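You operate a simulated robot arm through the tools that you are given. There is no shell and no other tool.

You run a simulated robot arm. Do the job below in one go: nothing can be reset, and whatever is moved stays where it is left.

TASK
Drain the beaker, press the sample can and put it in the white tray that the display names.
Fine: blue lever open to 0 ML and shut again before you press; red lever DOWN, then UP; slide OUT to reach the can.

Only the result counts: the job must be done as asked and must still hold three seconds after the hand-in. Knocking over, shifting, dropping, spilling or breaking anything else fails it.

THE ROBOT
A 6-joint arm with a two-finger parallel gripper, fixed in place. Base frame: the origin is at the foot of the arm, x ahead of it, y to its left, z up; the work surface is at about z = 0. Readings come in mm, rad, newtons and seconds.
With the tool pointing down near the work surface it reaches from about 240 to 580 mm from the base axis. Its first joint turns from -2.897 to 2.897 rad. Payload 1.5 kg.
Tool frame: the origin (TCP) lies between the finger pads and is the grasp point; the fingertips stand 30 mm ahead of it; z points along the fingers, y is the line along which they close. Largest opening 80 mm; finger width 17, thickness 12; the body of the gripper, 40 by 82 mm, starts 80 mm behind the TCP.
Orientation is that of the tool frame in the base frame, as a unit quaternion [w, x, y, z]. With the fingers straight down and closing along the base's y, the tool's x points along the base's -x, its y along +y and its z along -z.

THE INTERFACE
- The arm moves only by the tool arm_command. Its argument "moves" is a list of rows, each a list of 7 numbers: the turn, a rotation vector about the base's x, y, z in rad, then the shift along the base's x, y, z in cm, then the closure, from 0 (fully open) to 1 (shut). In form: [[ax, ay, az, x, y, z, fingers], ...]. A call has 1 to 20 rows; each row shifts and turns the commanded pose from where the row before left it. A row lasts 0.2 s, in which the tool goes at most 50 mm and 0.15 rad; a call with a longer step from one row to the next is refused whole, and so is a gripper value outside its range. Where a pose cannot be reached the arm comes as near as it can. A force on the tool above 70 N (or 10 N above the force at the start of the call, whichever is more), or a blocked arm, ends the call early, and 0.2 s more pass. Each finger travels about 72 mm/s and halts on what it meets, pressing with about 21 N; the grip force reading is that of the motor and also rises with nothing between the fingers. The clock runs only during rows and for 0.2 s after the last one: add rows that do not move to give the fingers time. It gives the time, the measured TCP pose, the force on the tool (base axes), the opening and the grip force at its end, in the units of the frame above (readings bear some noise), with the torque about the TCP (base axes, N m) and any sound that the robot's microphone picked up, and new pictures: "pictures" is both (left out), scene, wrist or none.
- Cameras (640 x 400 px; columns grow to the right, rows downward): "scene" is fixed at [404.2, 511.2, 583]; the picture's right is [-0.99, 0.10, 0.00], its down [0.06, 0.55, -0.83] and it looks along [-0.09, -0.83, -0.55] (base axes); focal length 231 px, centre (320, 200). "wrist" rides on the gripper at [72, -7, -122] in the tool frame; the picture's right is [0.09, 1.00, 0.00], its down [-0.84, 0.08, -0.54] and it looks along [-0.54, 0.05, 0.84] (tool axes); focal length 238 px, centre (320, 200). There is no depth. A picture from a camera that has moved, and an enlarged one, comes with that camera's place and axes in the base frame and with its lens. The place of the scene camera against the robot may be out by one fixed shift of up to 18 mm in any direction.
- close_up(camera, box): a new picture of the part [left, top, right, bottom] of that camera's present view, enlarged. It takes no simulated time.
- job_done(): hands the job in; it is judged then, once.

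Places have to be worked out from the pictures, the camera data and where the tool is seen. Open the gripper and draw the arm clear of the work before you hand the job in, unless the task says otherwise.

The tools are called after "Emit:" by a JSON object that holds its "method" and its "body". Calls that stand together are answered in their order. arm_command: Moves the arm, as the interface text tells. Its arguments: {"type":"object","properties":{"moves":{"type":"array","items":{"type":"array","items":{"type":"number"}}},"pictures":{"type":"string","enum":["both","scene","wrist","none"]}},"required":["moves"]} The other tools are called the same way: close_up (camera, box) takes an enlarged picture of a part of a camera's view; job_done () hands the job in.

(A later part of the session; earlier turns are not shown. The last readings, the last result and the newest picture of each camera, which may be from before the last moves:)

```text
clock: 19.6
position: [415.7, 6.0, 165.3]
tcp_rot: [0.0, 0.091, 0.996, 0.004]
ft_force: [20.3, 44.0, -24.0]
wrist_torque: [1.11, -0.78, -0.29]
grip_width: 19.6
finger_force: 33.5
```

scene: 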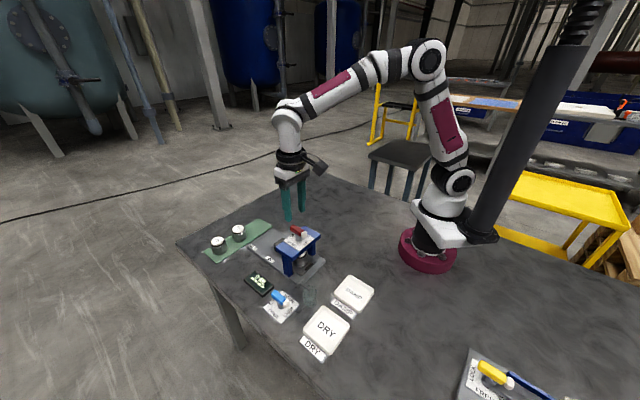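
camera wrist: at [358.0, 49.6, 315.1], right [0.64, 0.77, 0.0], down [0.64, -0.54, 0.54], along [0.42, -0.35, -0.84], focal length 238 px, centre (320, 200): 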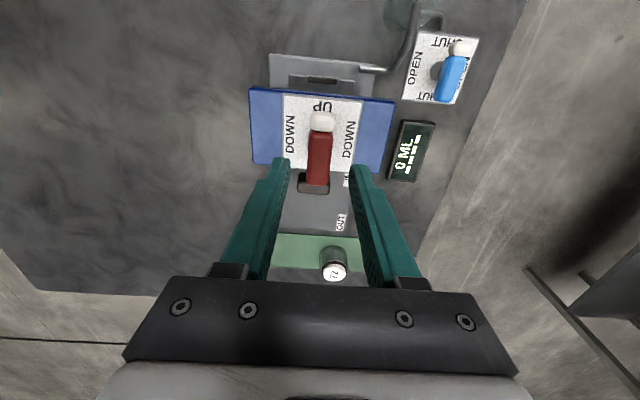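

Side load is still along +y (44 N), so I shift the grip centre about 2 mm in +y before turning further.

Emit:
{"method": "arm_command", "body": {"moves": [[0, 0, 0.0, 0.03, 0.1, 0, 1], [0, 0, 0, 0.03, 0.1, 0, 1]], "pictures": "none"}}

Emit:
{"method": "close_up", "body": {"camera": "wrist", "box": [240, 100, 400, 200]}}

Emit:
{"method": "close_up", "body": {"camera": "scene", "box": [230, 205, 342, 275]}}

```text
clock: 20.2
position: [416.3, 6.4, 163.6]
tcp_rot: [-0.001, 0.094, 0.996, 0.002]
ft_force: [6.1, 26.2, -14.5]
wrist_torque: [0.72, -0.44, -0.15]
grip_width: 19.7
finger_force: 34.0
```

```text
4.00 times, centred on (320, 150) of wrist
camera zoom: at [342.9, 12.4, 285.7], right [0.1, 1.0, 0.0], down [0.84, -0.08, 0.54], along [0.54, -0.05, -0.84], focal length 953 px, centre (320, 400)
```

zoom: 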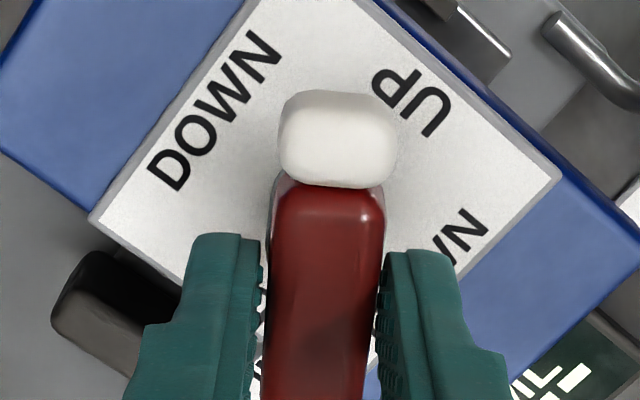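

```text
5.71 times, centred on (286, 240) of scene
camera zoom: at [404.2, 511.2, 583.0], right [-0.99, 0.1, 0.0], down [0.06, 0.55, -0.83], along [-0.09, -0.83, -0.55], focal length 1318 px, centre (514, -29)
```

zoom: 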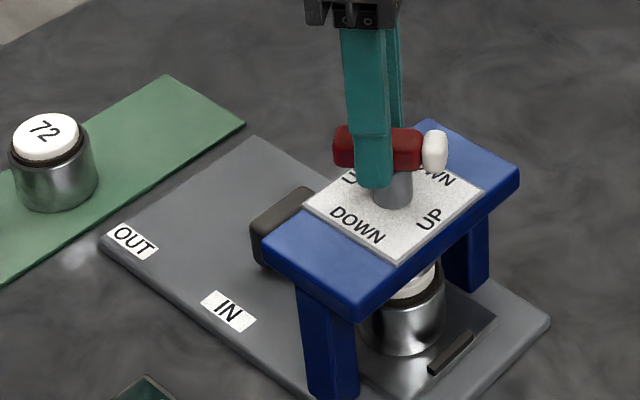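

Force dropped about 9 N per mm, so I shift another 2.5 mm in +y and continue turning toward DOWN.

Emit:
{"method": "arm_command", "body": {"moves": [[0, 0, 0.0, 0.05, 0.25, 0, 1], [0, 0, 0.12, 0, 0, 0, 1], [0, 0, 0.13, 0, 0, 0, 1]], "pictures": "none"}}

```text
clock: 21.0
position: [415.0, 7.2, 164.0]
tcp_rot: [-0.001, -0.031, 1.0, 0.001]
ft_force: [-24.4, -18.0, 10.2]
wrist_torque: [-0.6, 0.9, 0.04]
grip_width: 19.8
finger_force: 33.8
```

The load reversed, (-24,-18) N, so the correction was slightly too large; I back off about 1 mm and continue.

Emit:
{"method": "arm_command", "body": {"moves": [[0, 0, 0.0, -0.15, -0.12, 0, 1], [0, 0, 0.12, 0, 0, 0, 1], [0, 0, 0.12, 0, 0, 0, 1]], "pictures": "none"}}

```text
clock: 21.8
position: [415.4, 7.9, 164.9]
tcp_rot: [0.002, -0.152, 0.988, 0.002]
ft_force: [7.3, 17.2, -4.1]
wrist_torque: [0.41, 0.15, -0.05]
grip_width: 19.8
finger_force: 34.0
```

Forces are moderate. About 0.48 rad remain to reach DOWN.

Emit:
{"method": "arm_command", "body": {"moves": [[0, 0, 0.12, 0, 0.08, 0, 1], [0, 0, 0.12, 0, 0, 0, 1]], "pictures": "none"}}

Emit:
{"method": "close_up", "body": {"camera": "wrist", "box": [240, 100, 400, 200]}}

Emit:
{"method": "close_up", "body": {"camera": "scene", "box": [230, 205, 342, 275]}}

```text
clock: 22.4
position: [414.1, 9.2, 164.3]
tcp_rot: [0.0, -0.269, 0.963, 0.002]
ft_force: [10.0, 36.0, -4.2]
wrist_torque: [1.08, -0.34, -0.23]
grip_width: 19.6
finger_force: 33.4
```

```text
4.00 times, centred on (320, 150) of wrist
camera zoom: at [356.1, -34.2, 285.5], right [-0.59, 0.8, 0.0], down [0.68, 0.5, 0.54], along [0.43, 0.33, -0.84], focal length 953 px, centre (320, 400)
```

zoom: 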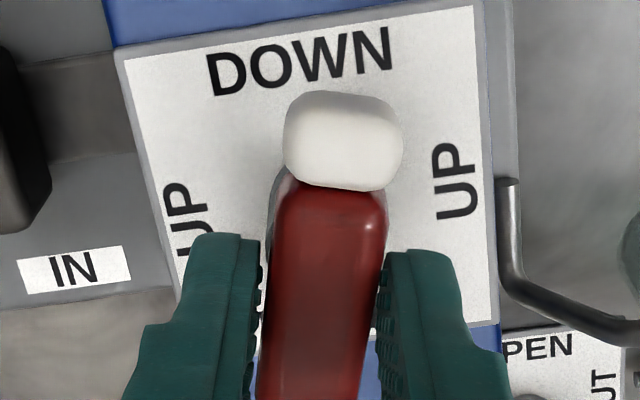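

```text
5.71 times, centred on (286, 240) of scene
camera zoom: at [404.2, 511.2, 583.0], right [-0.99, 0.1, 0.0], down [0.06, 0.55, -0.83], along [-0.09, -0.83, -0.55], focal length 1318 px, centre (514, -29)
```

zoom: 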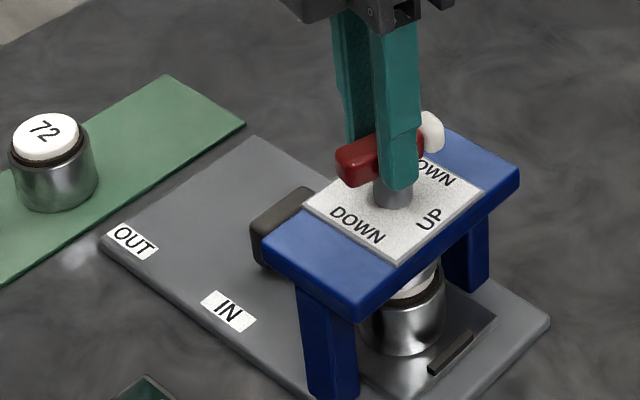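

About 14° remain. I relieve +y load by 2 mm and continue.

Emit:
{"method": "arm_command", "body": {"moves": [[0, 0, 0, 0.05, 0.2, 0, 1], [0, 0, 0.1, 0, 0, 0, 1], [0, 0, 0.1, 0, 0, 0, 1]], "pictures": "none"}}

Emit:
{"method": "close_up", "body": {"camera": "wrist", "box": [240, 100, 400, 200]}}

Emit:
{"method": "close_up", "body": {"camera": "scene", "box": [230, 205, 342, 275]}}

```text
clock: 23.2
position: [413.3, 10.9, 165.1]
tcp_rot: [-0.002, -0.363, 0.932, 0.002]
ft_force: [-27.5, 17.1, 25.7]
wrist_torque: [0.5, 1.01, -0.14]
grip_width: 19.8
finger_force: 34.0
```

```text
4.00 times, centred on (320, 150) of wrist
camera zoom: at [365.8, -43.7, 285.6], right [-0.74, 0.67, 0.01], down [0.57, 0.62, 0.54], along [0.36, 0.4, -0.84], focal length 953 px, centre (320, 400)
```

zoom: 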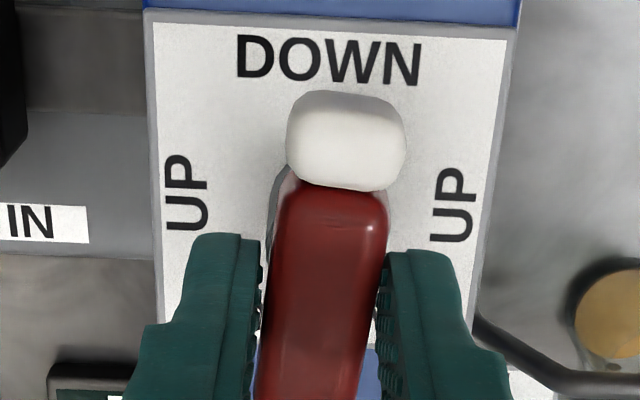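

```text
5.71 times, centred on (286, 240) of scene
camera zoom: at [404.2, 511.2, 583.0], right [-0.99, 0.1, 0.0], down [0.06, 0.55, -0.83], along [-0.09, -0.83, -0.55], focal length 1318 px, centre (514, -29)
```

zoom: 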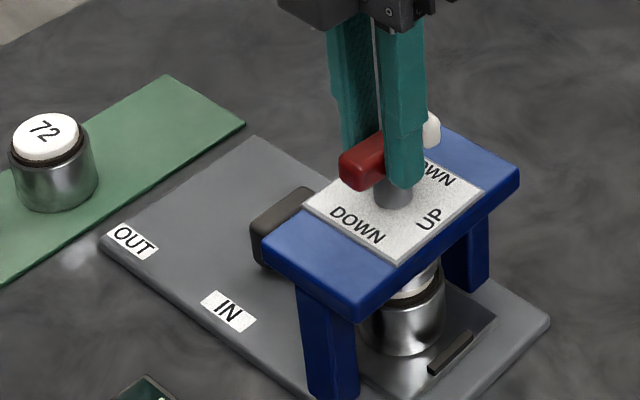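

Brown liquid is arriving in the beaker, so the press is working, but the bar lags about 5°. I rotate a bit further to complete DOWN.

Emit:
{"method": "arm_command", "body": {"moves": [[0, 0, 0, -0.17, 0.12, 0, 1], [0, 0, 0.07, 0, 0, 0, 1], [0, 0, 0.07, 0, 0, 0, 1], [0, 0, 0, 0, 0, 0, 1]], "pictures": "none"}}

Emit:
{"method": "close_up", "body": {"camera": "wrist", "box": [240, 100, 400, 200]}}

Emit:
{"method": "close_up", "body": {"camera": "scene", "box": [210, 205, 370, 305]}}

```text
clock: 24.2
position: [413.9, 11.6, 165.7]
tcp_rot: [-0.001, -0.428, 0.904, 0.001]
ft_force: [-6.8, -3.5, 6.5]
wrist_torque: [0.4, 0.11, -0.62]
grip_width: 20.1
finger_force: 33.4
```

```text
4.00 times, centred on (320, 150) of wrist
camera zoom: at [372.9, -49.1, 285.3], right [-0.83, 0.56, 0.0], down [0.47, 0.7, 0.54], along [0.3, 0.45, -0.84], focal length 953 px, centre (320, 400)
```

zoom: 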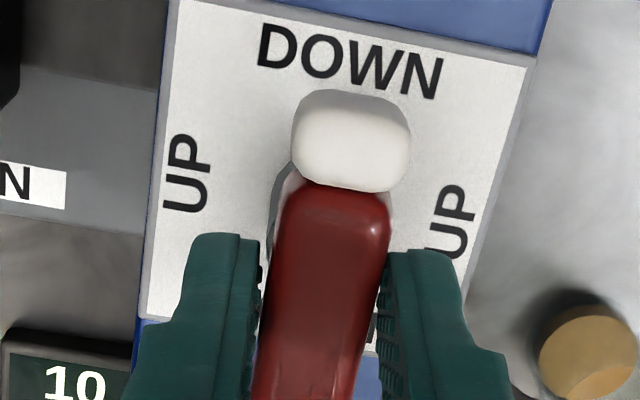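

```text
4.00 times, centred on (290, 255) of scene
camera zoom: at [404.2, 511.2, 583.0], right [-0.99, 0.1, 0.0], down [0.06, 0.55, -0.83], along [-0.09, -0.83, -0.55], focal length 923 px, centre (440, -20)
```

zoom: 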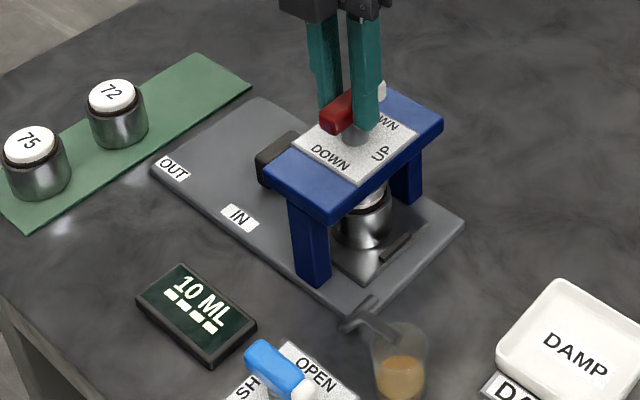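

The lever is at the DOWN stop (torque -0.62) and the display shows 10 ML. I hold briefly, then turn it back to UP.

Emit:
{"method": "arm_command", "body": {"moves": [[0, 0, -0.05, 0, 0, 0, 1], [0, 0, 0, 0, 0, 0, 1], [0, 0, 0, 0, 0, 0, 1], [0, 0, 0, 0, 0, 0, 1], [0, 0, 0, 0, 0, 0, 1]], "pictures": "none"}}

Emit:
{"method": "close_up", "body": {"camera": "scene", "box": [230, 225, 342, 295]}}

```text
clock: 25.4
position: [415.0, 11.2, 164.4]
tcp_rot: [0.0, -0.405, 0.914, 0.001]
ft_force: [12.1, -15.8, -19.3]
wrist_torque: [-0.41, -0.14, 0.11]
grip_width: 19.6
finger_force: 33.3
```

```text
5.71 times, centred on (286, 260) of scene
camera zoom: at [404.2, 511.2, 583.0], right [-0.99, 0.1, 0.0], down [0.06, 0.55, -0.83], along [-0.09, -0.83, -0.55], focal length 1318 px, centre (514, -143)
```

zoom: 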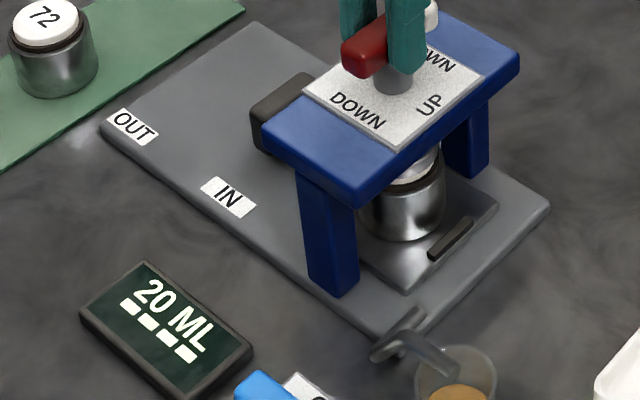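

The display is now back at 20 ML. I check briefly whether it is still rising.

Emit:
{"method": "arm_command", "body": {"moves": [[0, 0, 0, 0, 0, 0, 1]], "pictures": "none"}}

Emit:
{"method": "close_up", "body": {"camera": "scene", "box": [230, 250, 342, 320]}}

```text
clock: 25.8
position: [414.3, 11.1, 163.8]
tcp_rot: [0.0, -0.405, 0.914, 0.001]
ft_force: [14.9, -18.9, -24.6]
wrist_torque: [-0.44, -0.36, 0.17]
grip_width: 19.8
finger_force: 34.3
```

```text
5.71 times, centred on (286, 285) of scene
camera zoom: at [404.2, 511.2, 583.0], right [-0.99, 0.1, 0.0], down [0.06, 0.55, -0.83], along [-0.09, -0.83, -0.55], focal length 1318 px, centre (514, -286)
```

zoom: 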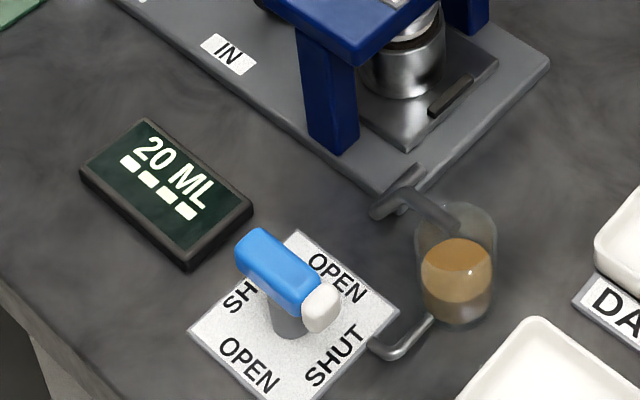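

It reads 20 ML again at 25.8 s; I wait slightly more to see whether the second line resolves.

Emit:
{"method": "arm_command", "body": {"moves": [[0, 0, 0, -0.05, 0.05, 0, 1], [0, 0, 0, 0, 0, 0, 1], [0, 0, 0, 0, 0, 0, 1]], "pictures": "none"}}

Emit:
{"method": "close_up", "body": {"camera": "scene", "box": [230, 250, 342, 320]}}

```text
clock: 26.6
position: [413.3, 11.4, 165.7]
tcp_rot: [0.001, -0.406, 0.914, 0.0]
ft_force: [22.5, -29.9, -26.0]
wrist_torque: [-0.53, -0.77, 0.18]
grip_width: 19.8
finger_force: 33.5
```

```text
5.71 times, centred on (286, 285) of scene
camera zoom: at [404.2, 511.2, 583.0], right [-0.99, 0.1, 0.0], down [0.06, 0.55, -0.83], along [-0.09, -0.83, -0.55], focal length 1318 px, centre (514, -286)
```

zoom: 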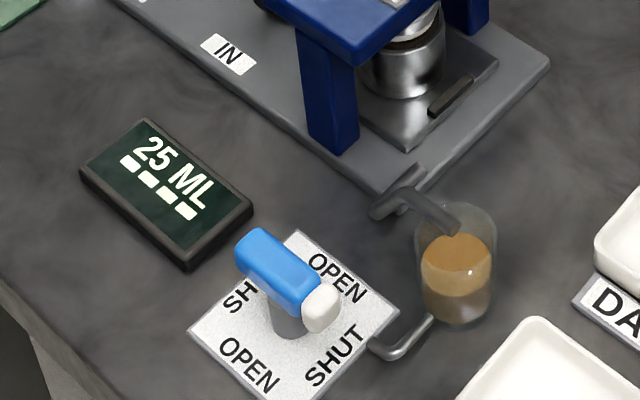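

It reads 25 ML, rising slowly with room left in the beaker. I relax the side load and check again.

Emit:
{"method": "arm_command", "body": {"moves": [[0, 0, 0, 0.15, -0.2, 0, 1], [0, 0, 0, 0, 0, 0, 1], [0, 0, 0, 0, 0, 0, 1]], "pictures": "none"}}

Emit:
{"method": "close_up", "body": {"camera": "scene", "box": [230, 250, 342, 320]}}

```text
clock: 27.4
position: [414.3, 12.4, 165.5]
tcp_rot: [0.0, -0.405, 0.914, 0.003]
ft_force: [3.0, 1.2, -3.0]
wrist_torque: [-0.26, 0.2, -0.01]
grip_width: 19.8
finger_force: 34.1
```

```text
5.71 times, centred on (286, 285) of scene
camera zoom: at [404.2, 511.2, 583.0], right [-0.99, 0.1, 0.0], down [0.06, 0.55, -0.83], along [-0.09, -0.83, -0.55], focal length 1318 px, centre (514, -286)
```

zoom: 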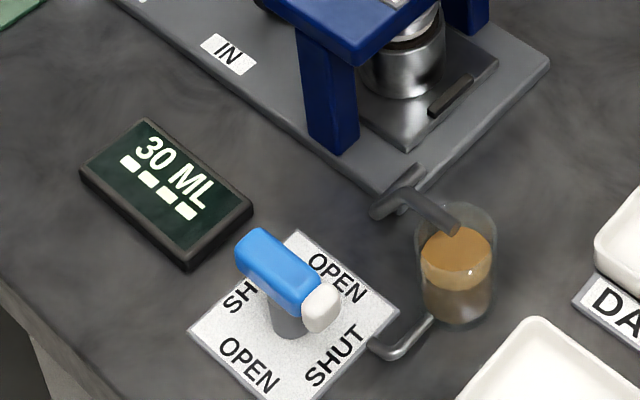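

30 ML and still rising slowly, so I turn the lever back to UP now to avoid overfilling.

Emit:
{"method": "arm_command", "body": {"moves": [[0, 0, -0.12, 0, 0, 0, 1], [0, 0, -0.13, 0, 0, 0, 1], [0, 0, -0.13, 0, 0, 0, 1], [0, 0, -0.13, 0, 0, 0, 1]], "pictures": "none"}}

Emit:
{"method": "close_up", "body": {"camera": "scene", "box": [230, 230, 342, 300]}}

```text
clock: 28.4
position: [415.7, 8.8, 164.9]
tcp_rot: [0.001, -0.161, 0.987, 0.001]
ft_force: [21.4, -14.7, -12.8]
wrist_torque: [-0.46, -0.36, 0.13]
grip_width: 19.7
finger_force: 33.3
```

```text
5.71 times, centred on (286, 265) of scene
camera zoom: at [404.2, 511.2, 583.0], right [-0.99, 0.1, 0.0], down [0.06, 0.55, -0.83], along [-0.09, -0.83, -0.55], focal length 1318 px, centre (514, -171)
```

zoom: 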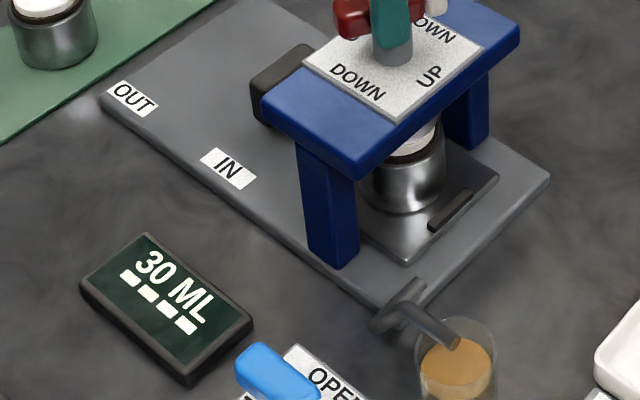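

Level holds at 30 ML. I continue turning to UP with a small correction for the side load.

Emit:
{"method": "arm_command", "body": {"moves": [[0, 0, 0, 0.1, -0.15, 0, 1], [0, 0, -0.13, 0, 0, 0, 1], [0, 0, -0.13, 0, 0, 0, 1]], "pictures": "none"}}

```text
clock: 29.2
position: [416.1, 8.6, 165.2]
tcp_rot: [0.0, -0.03, 1.0, 0.0]
ft_force: [8.7, -17.4, 5.5]
wrist_torque: [-0.53, -0.03, 0.11]
grip_width: 19.5
finger_force: 34.0
```

Loads are low; I carry on toward UP, easing -y slightly.

Emit:
{"method": "arm_command", "body": {"moves": [[0, 0, 0, 0.0, -0.12, 0, 1], [0, 0, -0.13, 0, 0, 0, 1], [0, 0, -0.13, 0, -0.05, 0, 1]], "pictures": "none"}}

```text
clock: 30.0
position: [415.4, 7.7, 164.9]
tcp_rot: [0.001, 0.098, 0.995, 0.0]
ft_force: [12.1, -22.3, 4.2]
wrist_torque: [-0.63, -0.17, 0.13]
grip_width: 19.6
finger_force: 33.8
```

Yaw is now -11°, with about 0.6 rad to go. I continue with another -y correction.

Emit:
{"method": "arm_command", "body": {"moves": [[0, 0, 0, 0.05, -0.2, 0, 1], [0, 0, -0.13, 0, 0, 0, 1], [0, 0, -0.13, 0, 0, 0, 1]], "pictures": "none"}}

Emit:
{"method": "close_up", "body": {"camera": "wrist", "box": [240, 100, 400, 200]}}

```text
clock: 30.8
position: [414.9, 4.4, 164.7]
tcp_rot: [-0.002, 0.227, 0.974, 0.001]
ft_force: [-8.6, -14.6, 12.2]
wrist_torque: [-0.53, 0.04, 0.1]
grip_width: 19.5
finger_force: 33.4
```

```text
4.00 times, centred on (320, 150) of wrist
camera zoom: at [347.3, 30.3, 285.8], right [0.36, 0.93, 0.0], down [0.79, -0.3, 0.54], along [0.5, -0.19, -0.84], focal length 953 px, centre (320, 400)
```

zoom: 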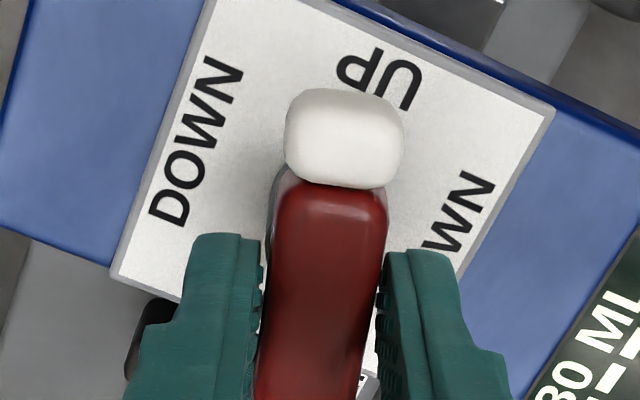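

About 19° remain to UP; I continue to the stop.

Emit:
{"method": "arm_command", "body": {"moves": [[0, 0, -0.12, -0.05, -0.1, 0, 1], [0, 0, -0.12, 0, 0, 0, 1], [0, 0, -0.09, 0, 0, 0, 1], [0, 0, 0, 0, 0, 0, 1]], "pictures": "none"}}

Emit:
{"method": "close_up", "body": {"camera": "wrist", "box": [240, 100, 400, 200]}}

Emit:
{"method": "close_up", "body": {"camera": "scene", "box": [230, 220, 358, 300]}}

```text
clock: 31.8
position: [413.6, 2.8, 165.0]
tcp_rot: [0.0, 0.384, 0.923, 0.0]
ft_force: [-33.9, -31.3, 23.5]
wrist_torque: [-0.85, 1.32, 0.23]
grip_width: 19.6
finger_force: 33.0
```

```text
4.00 times, centred on (320, 150) of wrist
camera zoom: at [358.6, 49.3, 285.4], right [0.64, 0.77, 0.0], down [0.64, -0.54, 0.54], along [0.42, -0.35, -0.84], focal length 953 px, centre (320, 400)
```

zoom: 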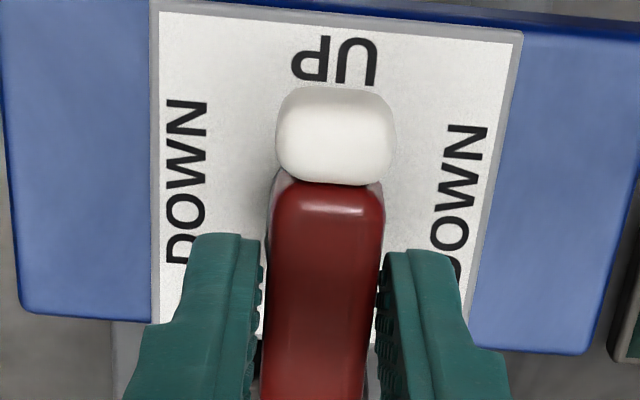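

```text
5.00 times, centred on (294, 260) of scene
camera zoom: at [404.2, 511.2, 583.0], right [-0.99, 0.1, 0.0], down [0.06, 0.55, -0.83], along [-0.09, -0.83, -0.55], focal length 1154 px, centre (450, -100)
```

zoom: 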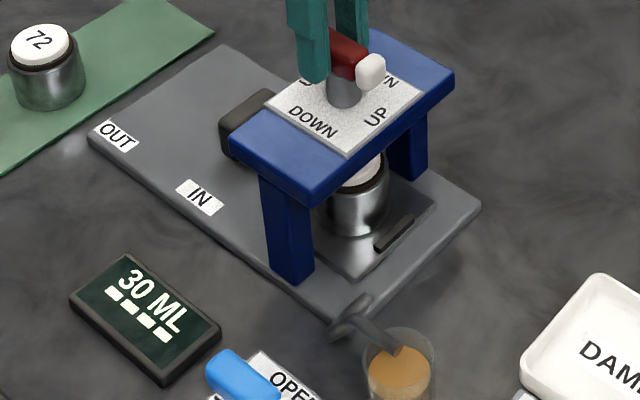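

The lever is aligned with UP. I relieve the side load, push gently to the UP stop, and watch the display.

Emit:
{"method": "arm_command", "body": {"moves": [[0, 0, -0.03, -0.2, -0.2, 0, 1], [0, 0, -0.03, -0.1, -0.1, 0, 1], [0, 0, 0.0, 0, 0, 0, 1], [0, 0, 0, 0, 0, 0, 1], [0, 0, 0, 0, 0, 0, 1]], "pictures": "none"}}

Emit:
{"method": "close_up", "body": {"camera": "wrist", "box": [240, 100, 400, 200]}}

Emit:
{"method": "close_up", "body": {"camera": "scene", "box": [230, 220, 358, 300]}}

```text
clock: 33.0
position: [413.4, 1.0, 165.2]
tcp_rot: [0.002, 0.41, 0.912, 0.003]
ft_force: [45.5, 41.3, -22.8]
wrist_torque: [0.67, -0.1, 0.57]
grip_width: 19.4
finger_force: 33.9
```

```text
4.00 times, centred on (320, 150) of wrist
camera zoom: at [359.7, 51.3, 285.8], right [0.68, 0.73, 0.01], down [0.61, -0.58, 0.54], along [0.4, -0.37, -0.84], focal length 953 px, centre (320, 400)
```

zoom: 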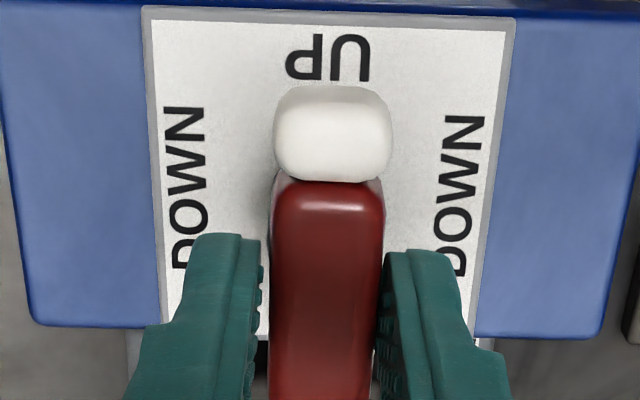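

```text
5.00 times, centred on (294, 260) of scene
camera zoom: at [404.2, 511.2, 583.0], right [-0.99, 0.1, 0.0], down [0.06, 0.55, -0.83], along [-0.09, -0.83, -0.55], focal length 1154 px, centre (450, -100)
```

zoom: 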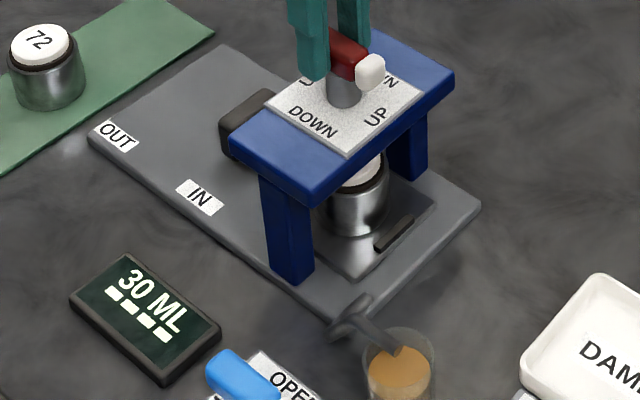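

The lever is at the UP stop (torque +0.57). I undo half the shift and release, then lift.

Emit:
{"method": "arm_command", "body": {"moves": [[0, 0, 0.02, 0.15, 0.15, 0, 1], [0, 0, 0, 0, 0, 0, 0.8], [0, 0, 0, 0, 0, 0, 0.5], [0, 0, 0, 0, 0, 0, 0.5], [0, 0, 0, 0, 0, 3, 0.5], [0, 0, 0, 0, 0, 4, 0.5], [0, 0, 0, 0, 0, 3, 0.5], [0, 0, 0, 0, 0, 0, 0.5]]}}

Emit:
{"method": "close_up", "body": {"camera": "wrist", "box": [220, 60, 460, 210]}}

Emit:
{"method": "close_up", "body": {"camera": "scene", "box": [230, 220, 358, 300]}}

```text
clock: 34.8
position: [412.3, 2.8, 265.5]
tcp_rot: [0.0, 0.401, 0.916, 0.002]
ft_force: [0.3, -0.3, 0.6]
wrist_torque: [0.0, -0.01, -0.01]
grip_width: 39.9
finger_force: 0.0
camera wrist: at [358.7, 50.2, 386.2], right [0.67, 0.74, 0.0], down [0.62, -0.56, 0.54], along [0.4, -0.36, -0.84], focal length 238 px, centre (320, 200)
```

scene: 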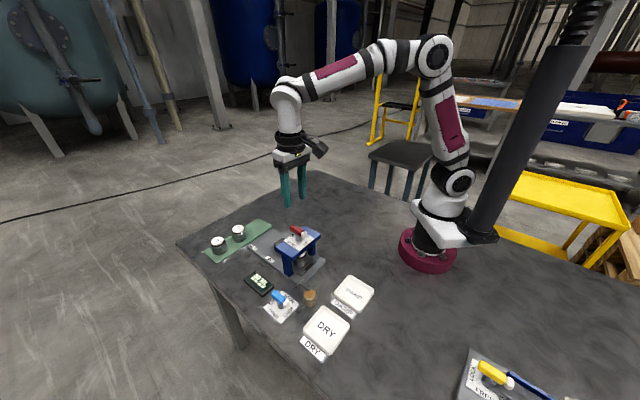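
wrist: 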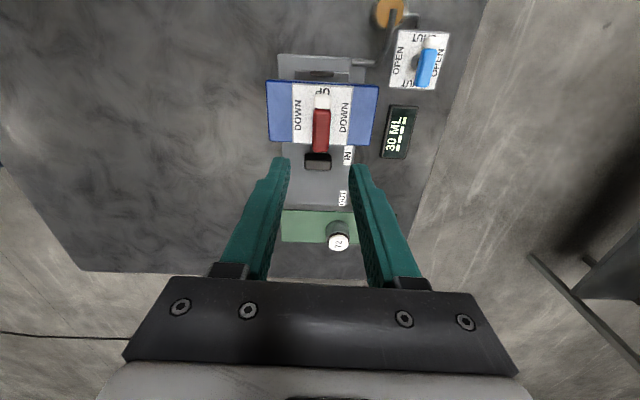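

```text
2.67 times, centred on (340, 135) of wrist
camera zoom: at [358.7, 50.2, 386.2], right [0.67, 0.74, 0.0], down [0.62, -0.56, 0.54], along [0.4, -0.36, -0.84], focal length 636 px, centre (267, 373)
```

zoom: 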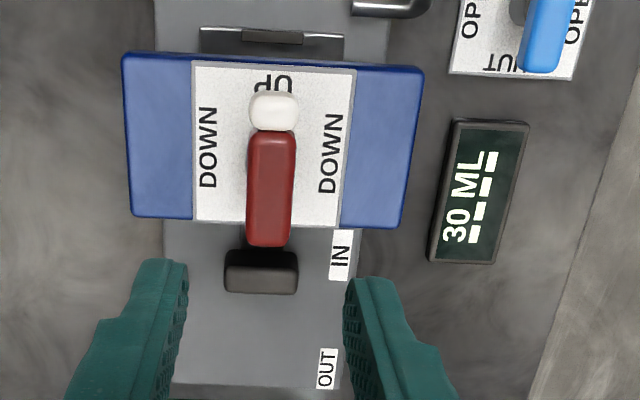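

```text
5.00 times, centred on (294, 260) of scene
camera zoom: at [404.2, 511.2, 583.0], right [-0.99, 0.1, 0.0], down [0.06, 0.55, -0.83], along [-0.09, -0.83, -0.55], focal length 1154 px, centre (450, -100)
```

zoom: 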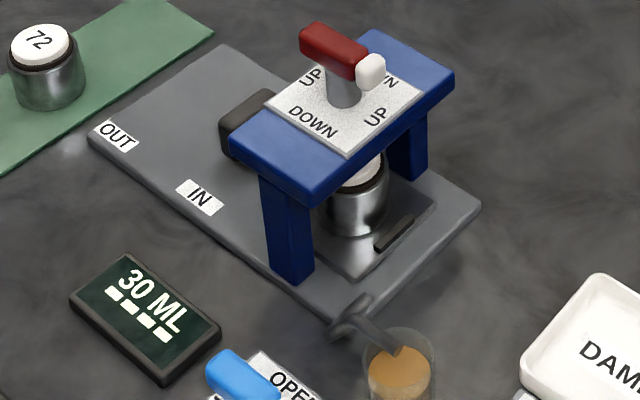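

The press is UP with 30 ML in the beaker; the slide's dark handle sits near (474, -58) by the IN label, and OUT is about 84 mm further along (+x,-y). I turn the gripper to yaw +45° (camera clear of the press) and move above the handle.

Emit:
{"method": "arm_command", "body": {"moves": [[0, 0, 0.134, 0.5, -0.5, 0, 0.4], [0, 0, 0.134, 0.5, -0.5, 0, 0.4], [0, 0, 0.134, 0.5, -0.5, 0, 0.4], [0, 0, 0.134, 0.5, -0.5, 0, 0.4], [0, 0, 0.134, 0.5, -0.5, 0, 0.4], [0, 0, 0.134, 0.5, -0.5, 0, 0.4], [0, 0, 0.134, 0.5, -0.5, -1, 0.4], [0, 0, 0.134, 0.5, -0.5, -1, 0.4], [0, 0, 0.134, 0.5, -0.5, -1, 0.4], [0, 0, 0.134, 0.5, -0.5, -1, 0.4], [0, 0, 0.134, 0.6, -0.5, -1, 0.4], [0, 0, 0.134, 0.6, -0.6, -1.5, 0.4], [0, 0, 0, 0, 0, 0, 0.4]]}}

Emit:
{"method": "close_up", "body": {"camera": "wrist", "box": [200, 60, 440, 210]}}

Emit:
{"method": "close_up", "body": {"camera": "scene", "box": [210, 200, 338, 280]}}

```text
clock: 37.6
position: [476.5, -59.6, 200.0]
tcp_rot: [0.0, -0.382, 0.924, 0.002]
ft_force: [0.0, 0.0, 0.3]
wrist_torque: [0.01, 0.0, -0.01]
grip_width: 47.9
finger_force: 0.0
camera wrist: at [429.3, -115.0, 320.3], right [-0.77, 0.64, 0.0], down [0.54, 0.64, 0.54], along [0.35, 0.42, -0.84], focal length 238 px, centre (320, 200)
```

scene: 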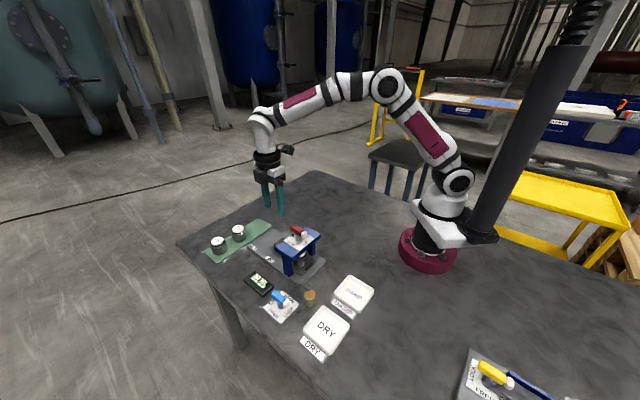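
wrist: 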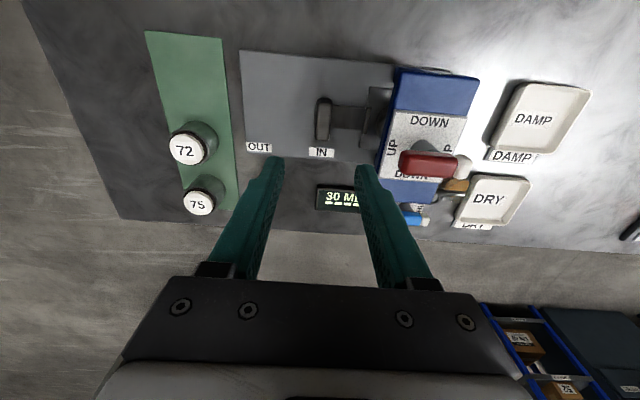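

```text
2.67 times, centred on (320, 135) of wrist
camera zoom: at [429.3, -115.0, 320.3], right [-0.77, 0.64, 0.0], down [0.54, 0.64, 0.54], along [0.35, 0.42, -0.84], focal length 636 px, centre (320, 373)
```

zoom: 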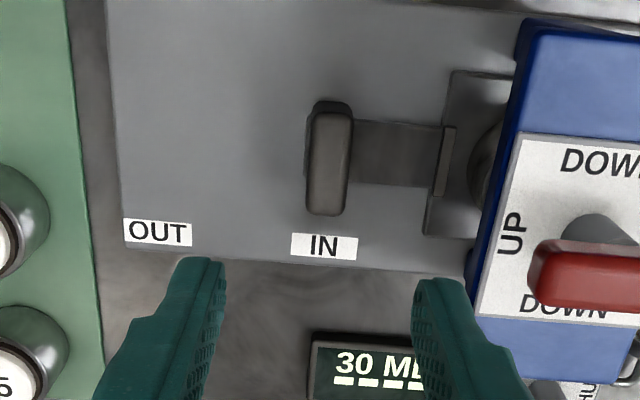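

```text
5.00 times, centred on (274, 240) of scene
camera zoom: at [404.2, 511.2, 583.0], right [-0.99, 0.1, 0.0], down [0.06, 0.55, -0.83], along [-0.09, -0.83, -0.55], focal length 1154 px, centre (550, 0)
```

zoom: 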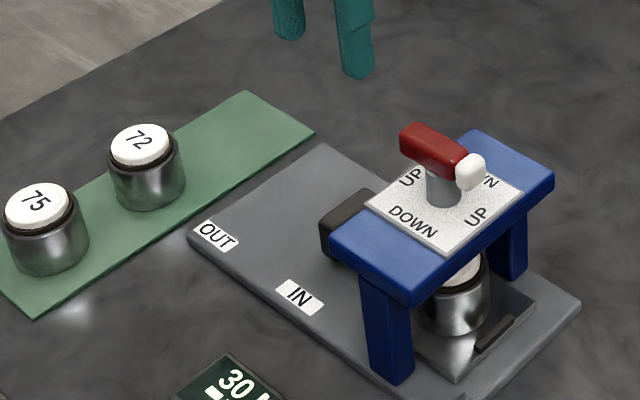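

The handle is a T-bar about 15 mm thick, centred near (471.5, -54.5) with top z≈36. I shift above it, descend part way and check.

Emit:
{"method": "arm_command", "body": {"moves": [[0, 0, 0, -0.25, 0.25, -3, 0.4], [0, 0, 0, -0.25, 0.25, -4, 0.4], [0, 0, 0, 0, 0, -4, 0.4], [0, 0, 0, 0, 0, -1, 0.4], [0, 0, 0, 0, 0, 0, 0.4]], "pictures": "wrist"}}

Emit:
{"method": "close_up", "body": {"camera": "wrist", "box": [200, 90, 440, 240]}}

Emit:
{"method": "close_up", "body": {"camera": "scene", "box": [230, 200, 342, 270]}}

```text
clock: 38.8
position: [470.4, -53.7, 77.0]
tcp_rot: [-0.001, -0.381, 0.925, 0.002]
ft_force: [-0.7, 0.4, 0.0]
wrist_torque: [0.01, 0.01, 0.02]
grip_width: 48.0
finger_force: 0.0
camera wrist: at [424.7, -110.2, 199.6], right [-0.77, 0.64, 0.0], down [0.54, 0.64, 0.54], along [0.35, 0.42, -0.84], focal length 238 px, centre (320, 200)
```

wrist: 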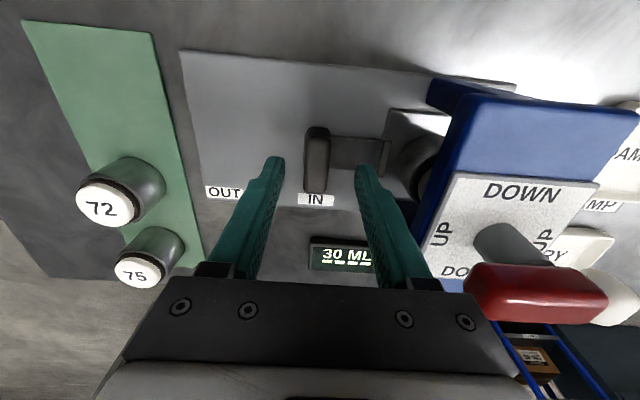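

```text
2.67 times, centred on (320, 165) of wrist
camera zoom: at [424.7, -110.2, 199.6], right [-0.77, 0.64, 0.0], down [0.54, 0.64, 0.54], along [0.35, 0.42, -0.84], focal length 636 px, centre (320, 293)
```

zoom: 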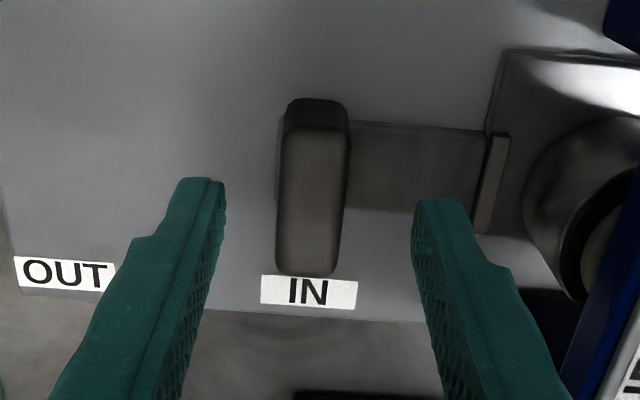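

```text
5.71 times, centred on (286, 235) of scene
camera zoom: at [404.2, 511.2, 583.0], right [-0.99, 0.1, 0.0], down [0.06, 0.55, -0.83], along [-0.09, -0.83, -0.55], focal length 1318 px, centre (514, 0)
```

zoom: 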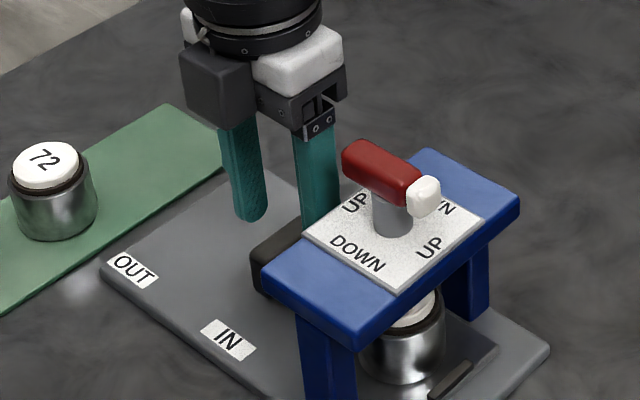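

The handle sits centred between the fingers. I descend to TCP z≈53 and close on it.

Emit:
{"method": "arm_command", "body": {"moves": [[0, 0, 0, 0, 0, -1.2, 0.4], [0, 0, 0, 0, 0, -1.2, 0.4], [0, 0, 0, 0, 0, 0, 0.6], [0, 0, 0, 0, 0, 0, 0.8], [0, 0, 0, 0, 0, 0, 1], [0, 0, 0, 0, 0, 0, 1]], "pictures": "none"}}

Emit:
{"method": "close_up", "body": {"camera": "wrist", "box": [200, 90, 440, 240]}}

Emit:
{"method": "close_up", "body": {"camera": "scene", "box": [230, 200, 342, 270]}}

```text
clock: 40.2
position: [471.7, -55.6, 56.5]
tcp_rot: [0.002, -0.382, 0.924, -0.003]
ft_force: [35.3, -32.9, -14.6]
wrist_torque: [-0.36, 0.02, 0.27]
grip_width: 17.7
finger_force: 32.7
```

```text
2.67 times, centred on (320, 165) of wrist
camera zoom: at [425.1, -111.6, 176.8], right [-0.77, 0.64, 0.0], down [0.54, 0.65, 0.54], along [0.35, 0.42, -0.84], focal length 636 px, centre (320, 293)
```

zoom: 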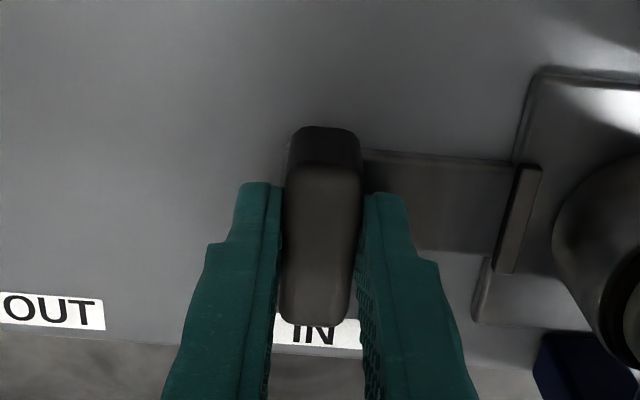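

```text
5.71 times, centred on (286, 235) of scene
camera zoom: at [404.2, 511.2, 583.0], right [-0.99, 0.1, 0.0], down [0.06, 0.55, -0.83], along [-0.09, -0.83, -0.55], focal length 1318 px, centre (514, 0)
```

zoom: 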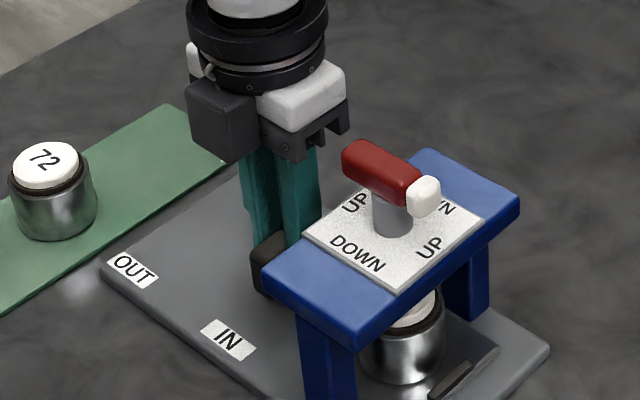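

Handle gripped (17.7 mm). I pull slowly along (+x,-y), starting gently.

Emit:
{"method": "arm_command", "body": {"moves": [[0, 0, 0, 0.2, -0.2, 0, 1], [0, 0, 0, 0.3, -0.3, 0, 1], [0, 0, 0, 0.4, -0.4, 0, 1], [0, 0, 0, 0.4, -0.4, 0, 1], [0, 0, 0, 0.4, -0.4, 0, 1], [0, 0, 0, 0.3, -0.3, 0, 1]], "pictures": "none"}}

Emit:
{"method": "close_up", "body": {"camera": "wrist", "box": [200, 70, 520, 270]}}

Emit:
{"method": "close_up", "body": {"camera": "scene", "box": [214, 205, 342, 285]}}

```text
clock: 41.6
position: [490.5, -74.3, 55.1]
tcp_rot: [-0.001, -0.382, 0.924, 0.002]
ft_force: [-6.2, -6.3, 10.6]
wrist_torque: [-0.47, -0.37, 0.39]
grip_width: 17.8
finger_force: 32.8
```

```text
2.00 times, centred on (360, 170) of wrist
camera zoom: at [444.4, -129.9, 176.3], right [-0.77, 0.64, 0.0], down [0.54, 0.64, 0.54], along [0.35, 0.42, -0.84], focal length 477 px, centre (240, 260)
```

zoom: 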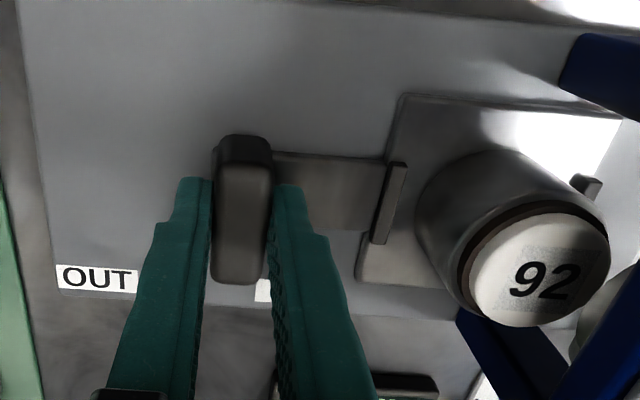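

```text
5.00 times, centred on (278, 245) of scene
camera zoom: at [404.2, 511.2, 583.0], right [-0.99, 0.1, 0.0], down [0.06, 0.55, -0.83], along [-0.09, -0.83, -0.55], focal length 1154 px, centre (530, -25)
```

zoom: 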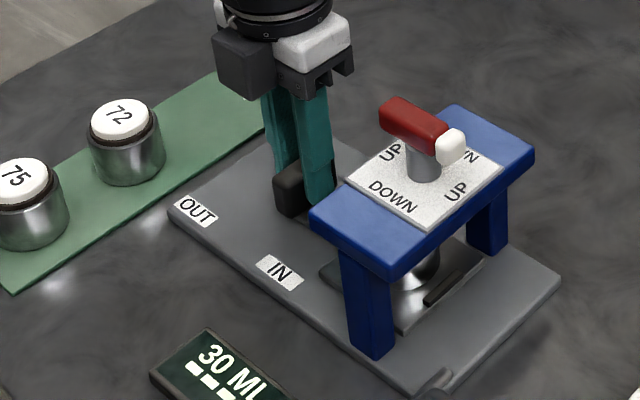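

The slide follows with can "92" riding upright. I continue pulling toward OUT.

Emit:
{"method": "arm_command", "body": {"moves": [[0, 0, 0, 0.3, -0.3, 0, 1], [0, 0, 0, 0.4, -0.4, 0, 1], [0, 0, 0, 0.5, -0.5, 0, 1], [0, 0, 0, 0.5, -0.5, 0, 1], [0, 0, 0, 0.5, -0.5, 0, 1], [0, 0, 0, 0.5, -0.5, 0, 1], [0, 0, 0, 0.4, -0.4, 0, 1], [0, 0, 0, 0.3, -0.3, 0, 1]], "pictures": "none"}}

Emit:
{"method": "close_up", "body": {"camera": "wrist", "box": [200, 70, 520, 270]}}

Emit:
{"method": "close_up", "body": {"camera": "scene", "box": [214, 205, 342, 285]}}

```text
clock: 43.4
position: [525.1, -108.0, 56.7]
tcp_rot: [-0.001, -0.38, 0.925, 0.002]
ft_force: [-7.8, -7.7, -3.7]
wrist_torque: [-0.43, -0.45, 0.34]
grip_width: 17.8
finger_force: 32.3
```

```text
2.00 times, centred on (360, 170) of wrist
camera zoom: at [478.4, -163.7, 176.3], right [-0.77, 0.64, 0.0], down [0.54, 0.64, 0.54], along [0.35, 0.42, -0.84], focal length 477 px, centre (240, 260)
```

zoom: 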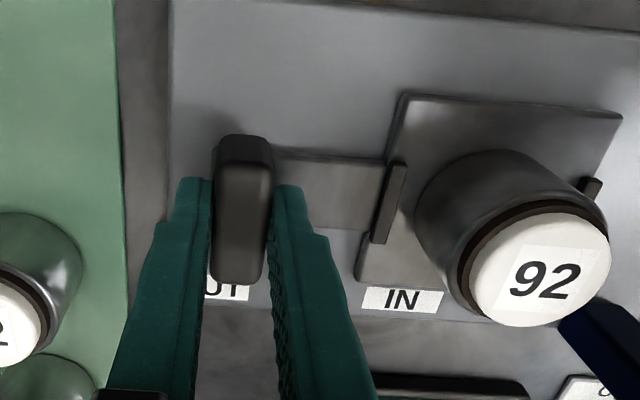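

```text
5.00 times, centred on (278, 245) of scene
camera zoom: at [404.2, 511.2, 583.0], right [-0.99, 0.1, 0.0], down [0.06, 0.55, -0.83], along [-0.09, -0.83, -0.55], focal length 1154 px, centre (530, -25)
```

zoom: 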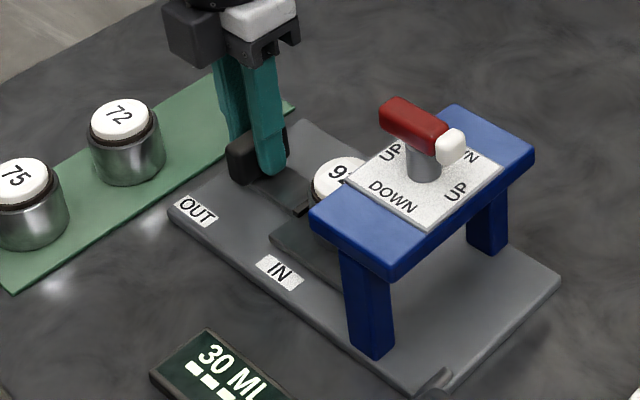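

The slide is about 75 mm out. I continue in small steps to the OUT stop, watching force.

Emit:
{"method": "arm_command", "body": {"moves": [[0, 0, 0, 0.25, -0.25, 0, 1], [0, 0, 0, 0.25, -0.25, 0, 1], [0, 0, 0, 0.2, -0.2, 0, 1], [0, 0, 0, 0, 0, 0, 1]], "pictures": "none"}}

Emit:
{"method": "close_up", "body": {"camera": "wrist", "box": [200, 70, 520, 270]}}

Emit:
{"method": "close_up", "body": {"camera": "scene", "box": [214, 215, 342, 295]}}

```text
clock: 44.4
position: [531.4, -115.0, 55.8]
tcp_rot: [0.0, -0.381, 0.924, 0.001]
ft_force: [-5.4, -7.1, -10.4]
wrist_torque: [-1.02, 0.14, 0.31]
grip_width: 17.7
finger_force: 32.1
```

```text
2.00 times, centred on (360, 170) of wrist
camera zoom: at [485.2, -170.5, 176.4], right [-0.77, 0.64, 0.0], down [0.54, 0.64, 0.54], along [0.35, 0.42, -0.84], focal length 477 px, centre (240, 260)
```

zoom: 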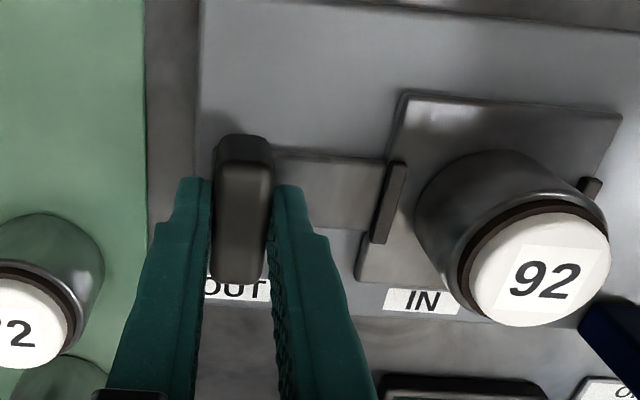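

```text
5.00 times, centred on (278, 255) of scene
camera zoom: at [404.2, 511.2, 583.0], right [-0.99, 0.1, 0.0], down [0.06, 0.55, -0.83], along [-0.09, -0.83, -0.55], focal length 1154 px, centre (530, -75)
```

zoom: 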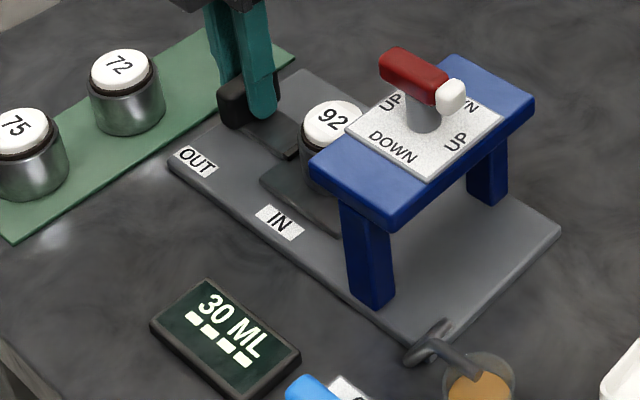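

The handle now lines up with OUT just as it did with IN. I nudge 4 mm more to feel for the stop.

Emit:
{"method": "arm_command", "body": {"moves": [[0, 0, 0, 0.15, -0.15, 0, 1], [0, 0, 0, 0.15, -0.15, 0, 1], [0, 0, 0, 0, 0, 0, 1]], "pictures": "none"}}

Emit:
{"method": "close_up", "body": {"camera": "scene", "box": [214, 215, 342, 295]}}

```text
clock: 45.2
position: [533.1, -114.9, 54.8]
tcp_rot: [0.0, -0.38, 0.925, 0.003]
ft_force: [-44.7, 17.3, 15.3]
wrist_torque: [-0.01, 0.13, 0.69]
grip_width: 18.0
finger_force: 32.5
```

```text
5.00 times, centred on (278, 255) of scene
camera zoom: at [404.2, 511.2, 583.0], right [-0.99, 0.1, 0.0], down [0.06, 0.55, -0.83], along [-0.09, -0.83, -0.55], focal length 1154 px, centre (530, -75)
```

zoom: 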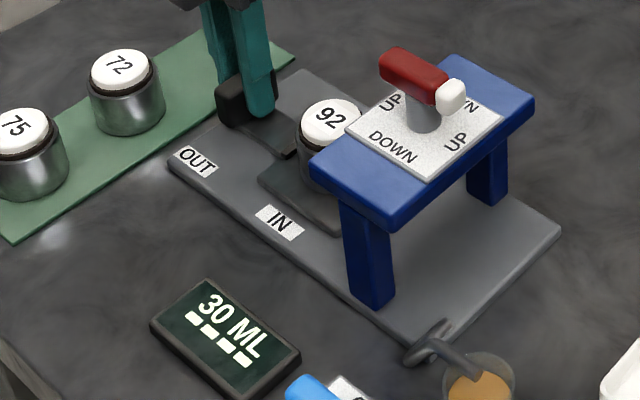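

The slide hit its OUT stop (48 N). I relieve the load, release and lift away, then read the display.

Emit:
{"method": "arm_command", "body": {"moves": [[0, 0, 0, -0.15, 0.1, 0, 1], [0, 0, 0, 0, 0, 0, 0.8], [0, 0, 0, 0, 0, 0, 0.5], [0, 0, 0, 0, 0, 0, 0.5], [0, 0, 0, 0, 0, 3, 0.5], [0, 0, 0, 0, 0, 4, 0.5], [0, 0, 0, 0, 0, 4, 0.5], [0, 0, 0, 0, 0, 4, 0.5], [0, 0, 0, 0, 0, 0, 0.5]]}}

Emit:
{"method": "close_up", "body": {"camera": "scene", "box": [214, 215, 342, 295]}}

Emit:
{"method": "close_up", "body": {"camera": "wrist", "box": [200, 70, 520, 270]}}

```text
clock: 47.2
position: [533.5, -115.6, 204.1]
tcp_rot: [-0.001, -0.382, 0.924, 0.002]
ft_force: [0.0, -0.7, -0.2]
wrist_torque: [0.02, -0.04, 0.01]
grip_width: 40.1
finger_force: 0.1
camera wrist: at [487.0, -172.3, 325.6], right [-0.77, 0.64, 0.0], down [0.54, 0.64, 0.54], along [0.35, 0.42, -0.84], focal length 238 px, centre (320, 200)
```

scene: 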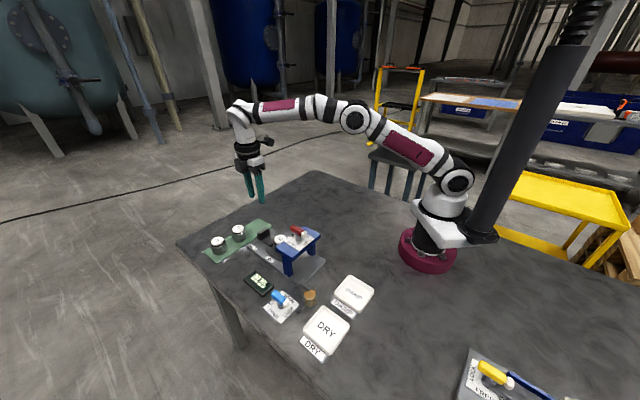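
wrist: 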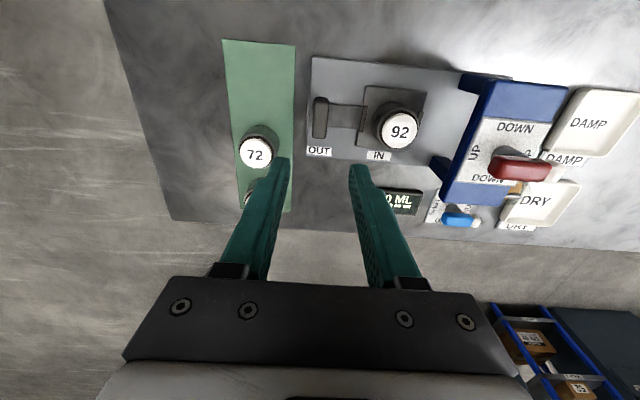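

```text
5.00 times, centred on (278, 255) of scene
camera zoom: at [404.2, 511.2, 583.0], right [-0.99, 0.1, 0.0], down [0.06, 0.55, -0.83], along [-0.09, -0.83, -0.55], focal length 1154 px, centre (530, -75)
```

zoom: 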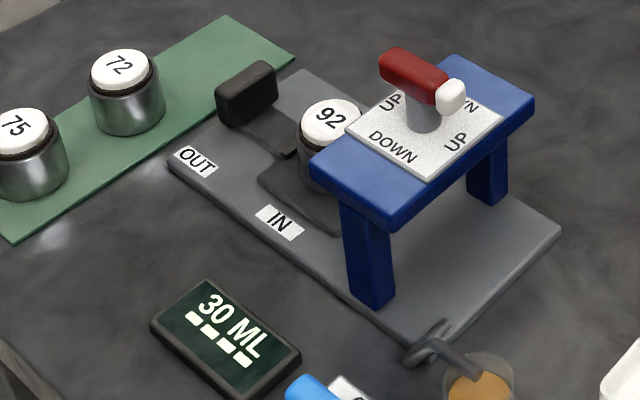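

```text
2.00 times, centred on (360, 170) of wrist
camera zoom: at [487.0, -172.3, 325.6], right [-0.77, 0.64, 0.0], down [0.54, 0.64, 0.54], along [0.35, 0.42, -0.84], focal length 477 px, centre (240, 260)
```

zoom: 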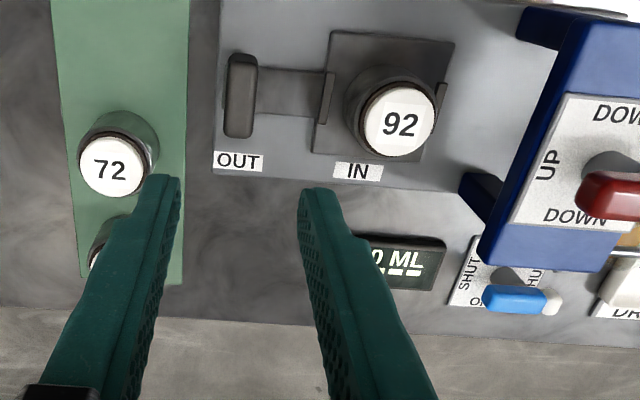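

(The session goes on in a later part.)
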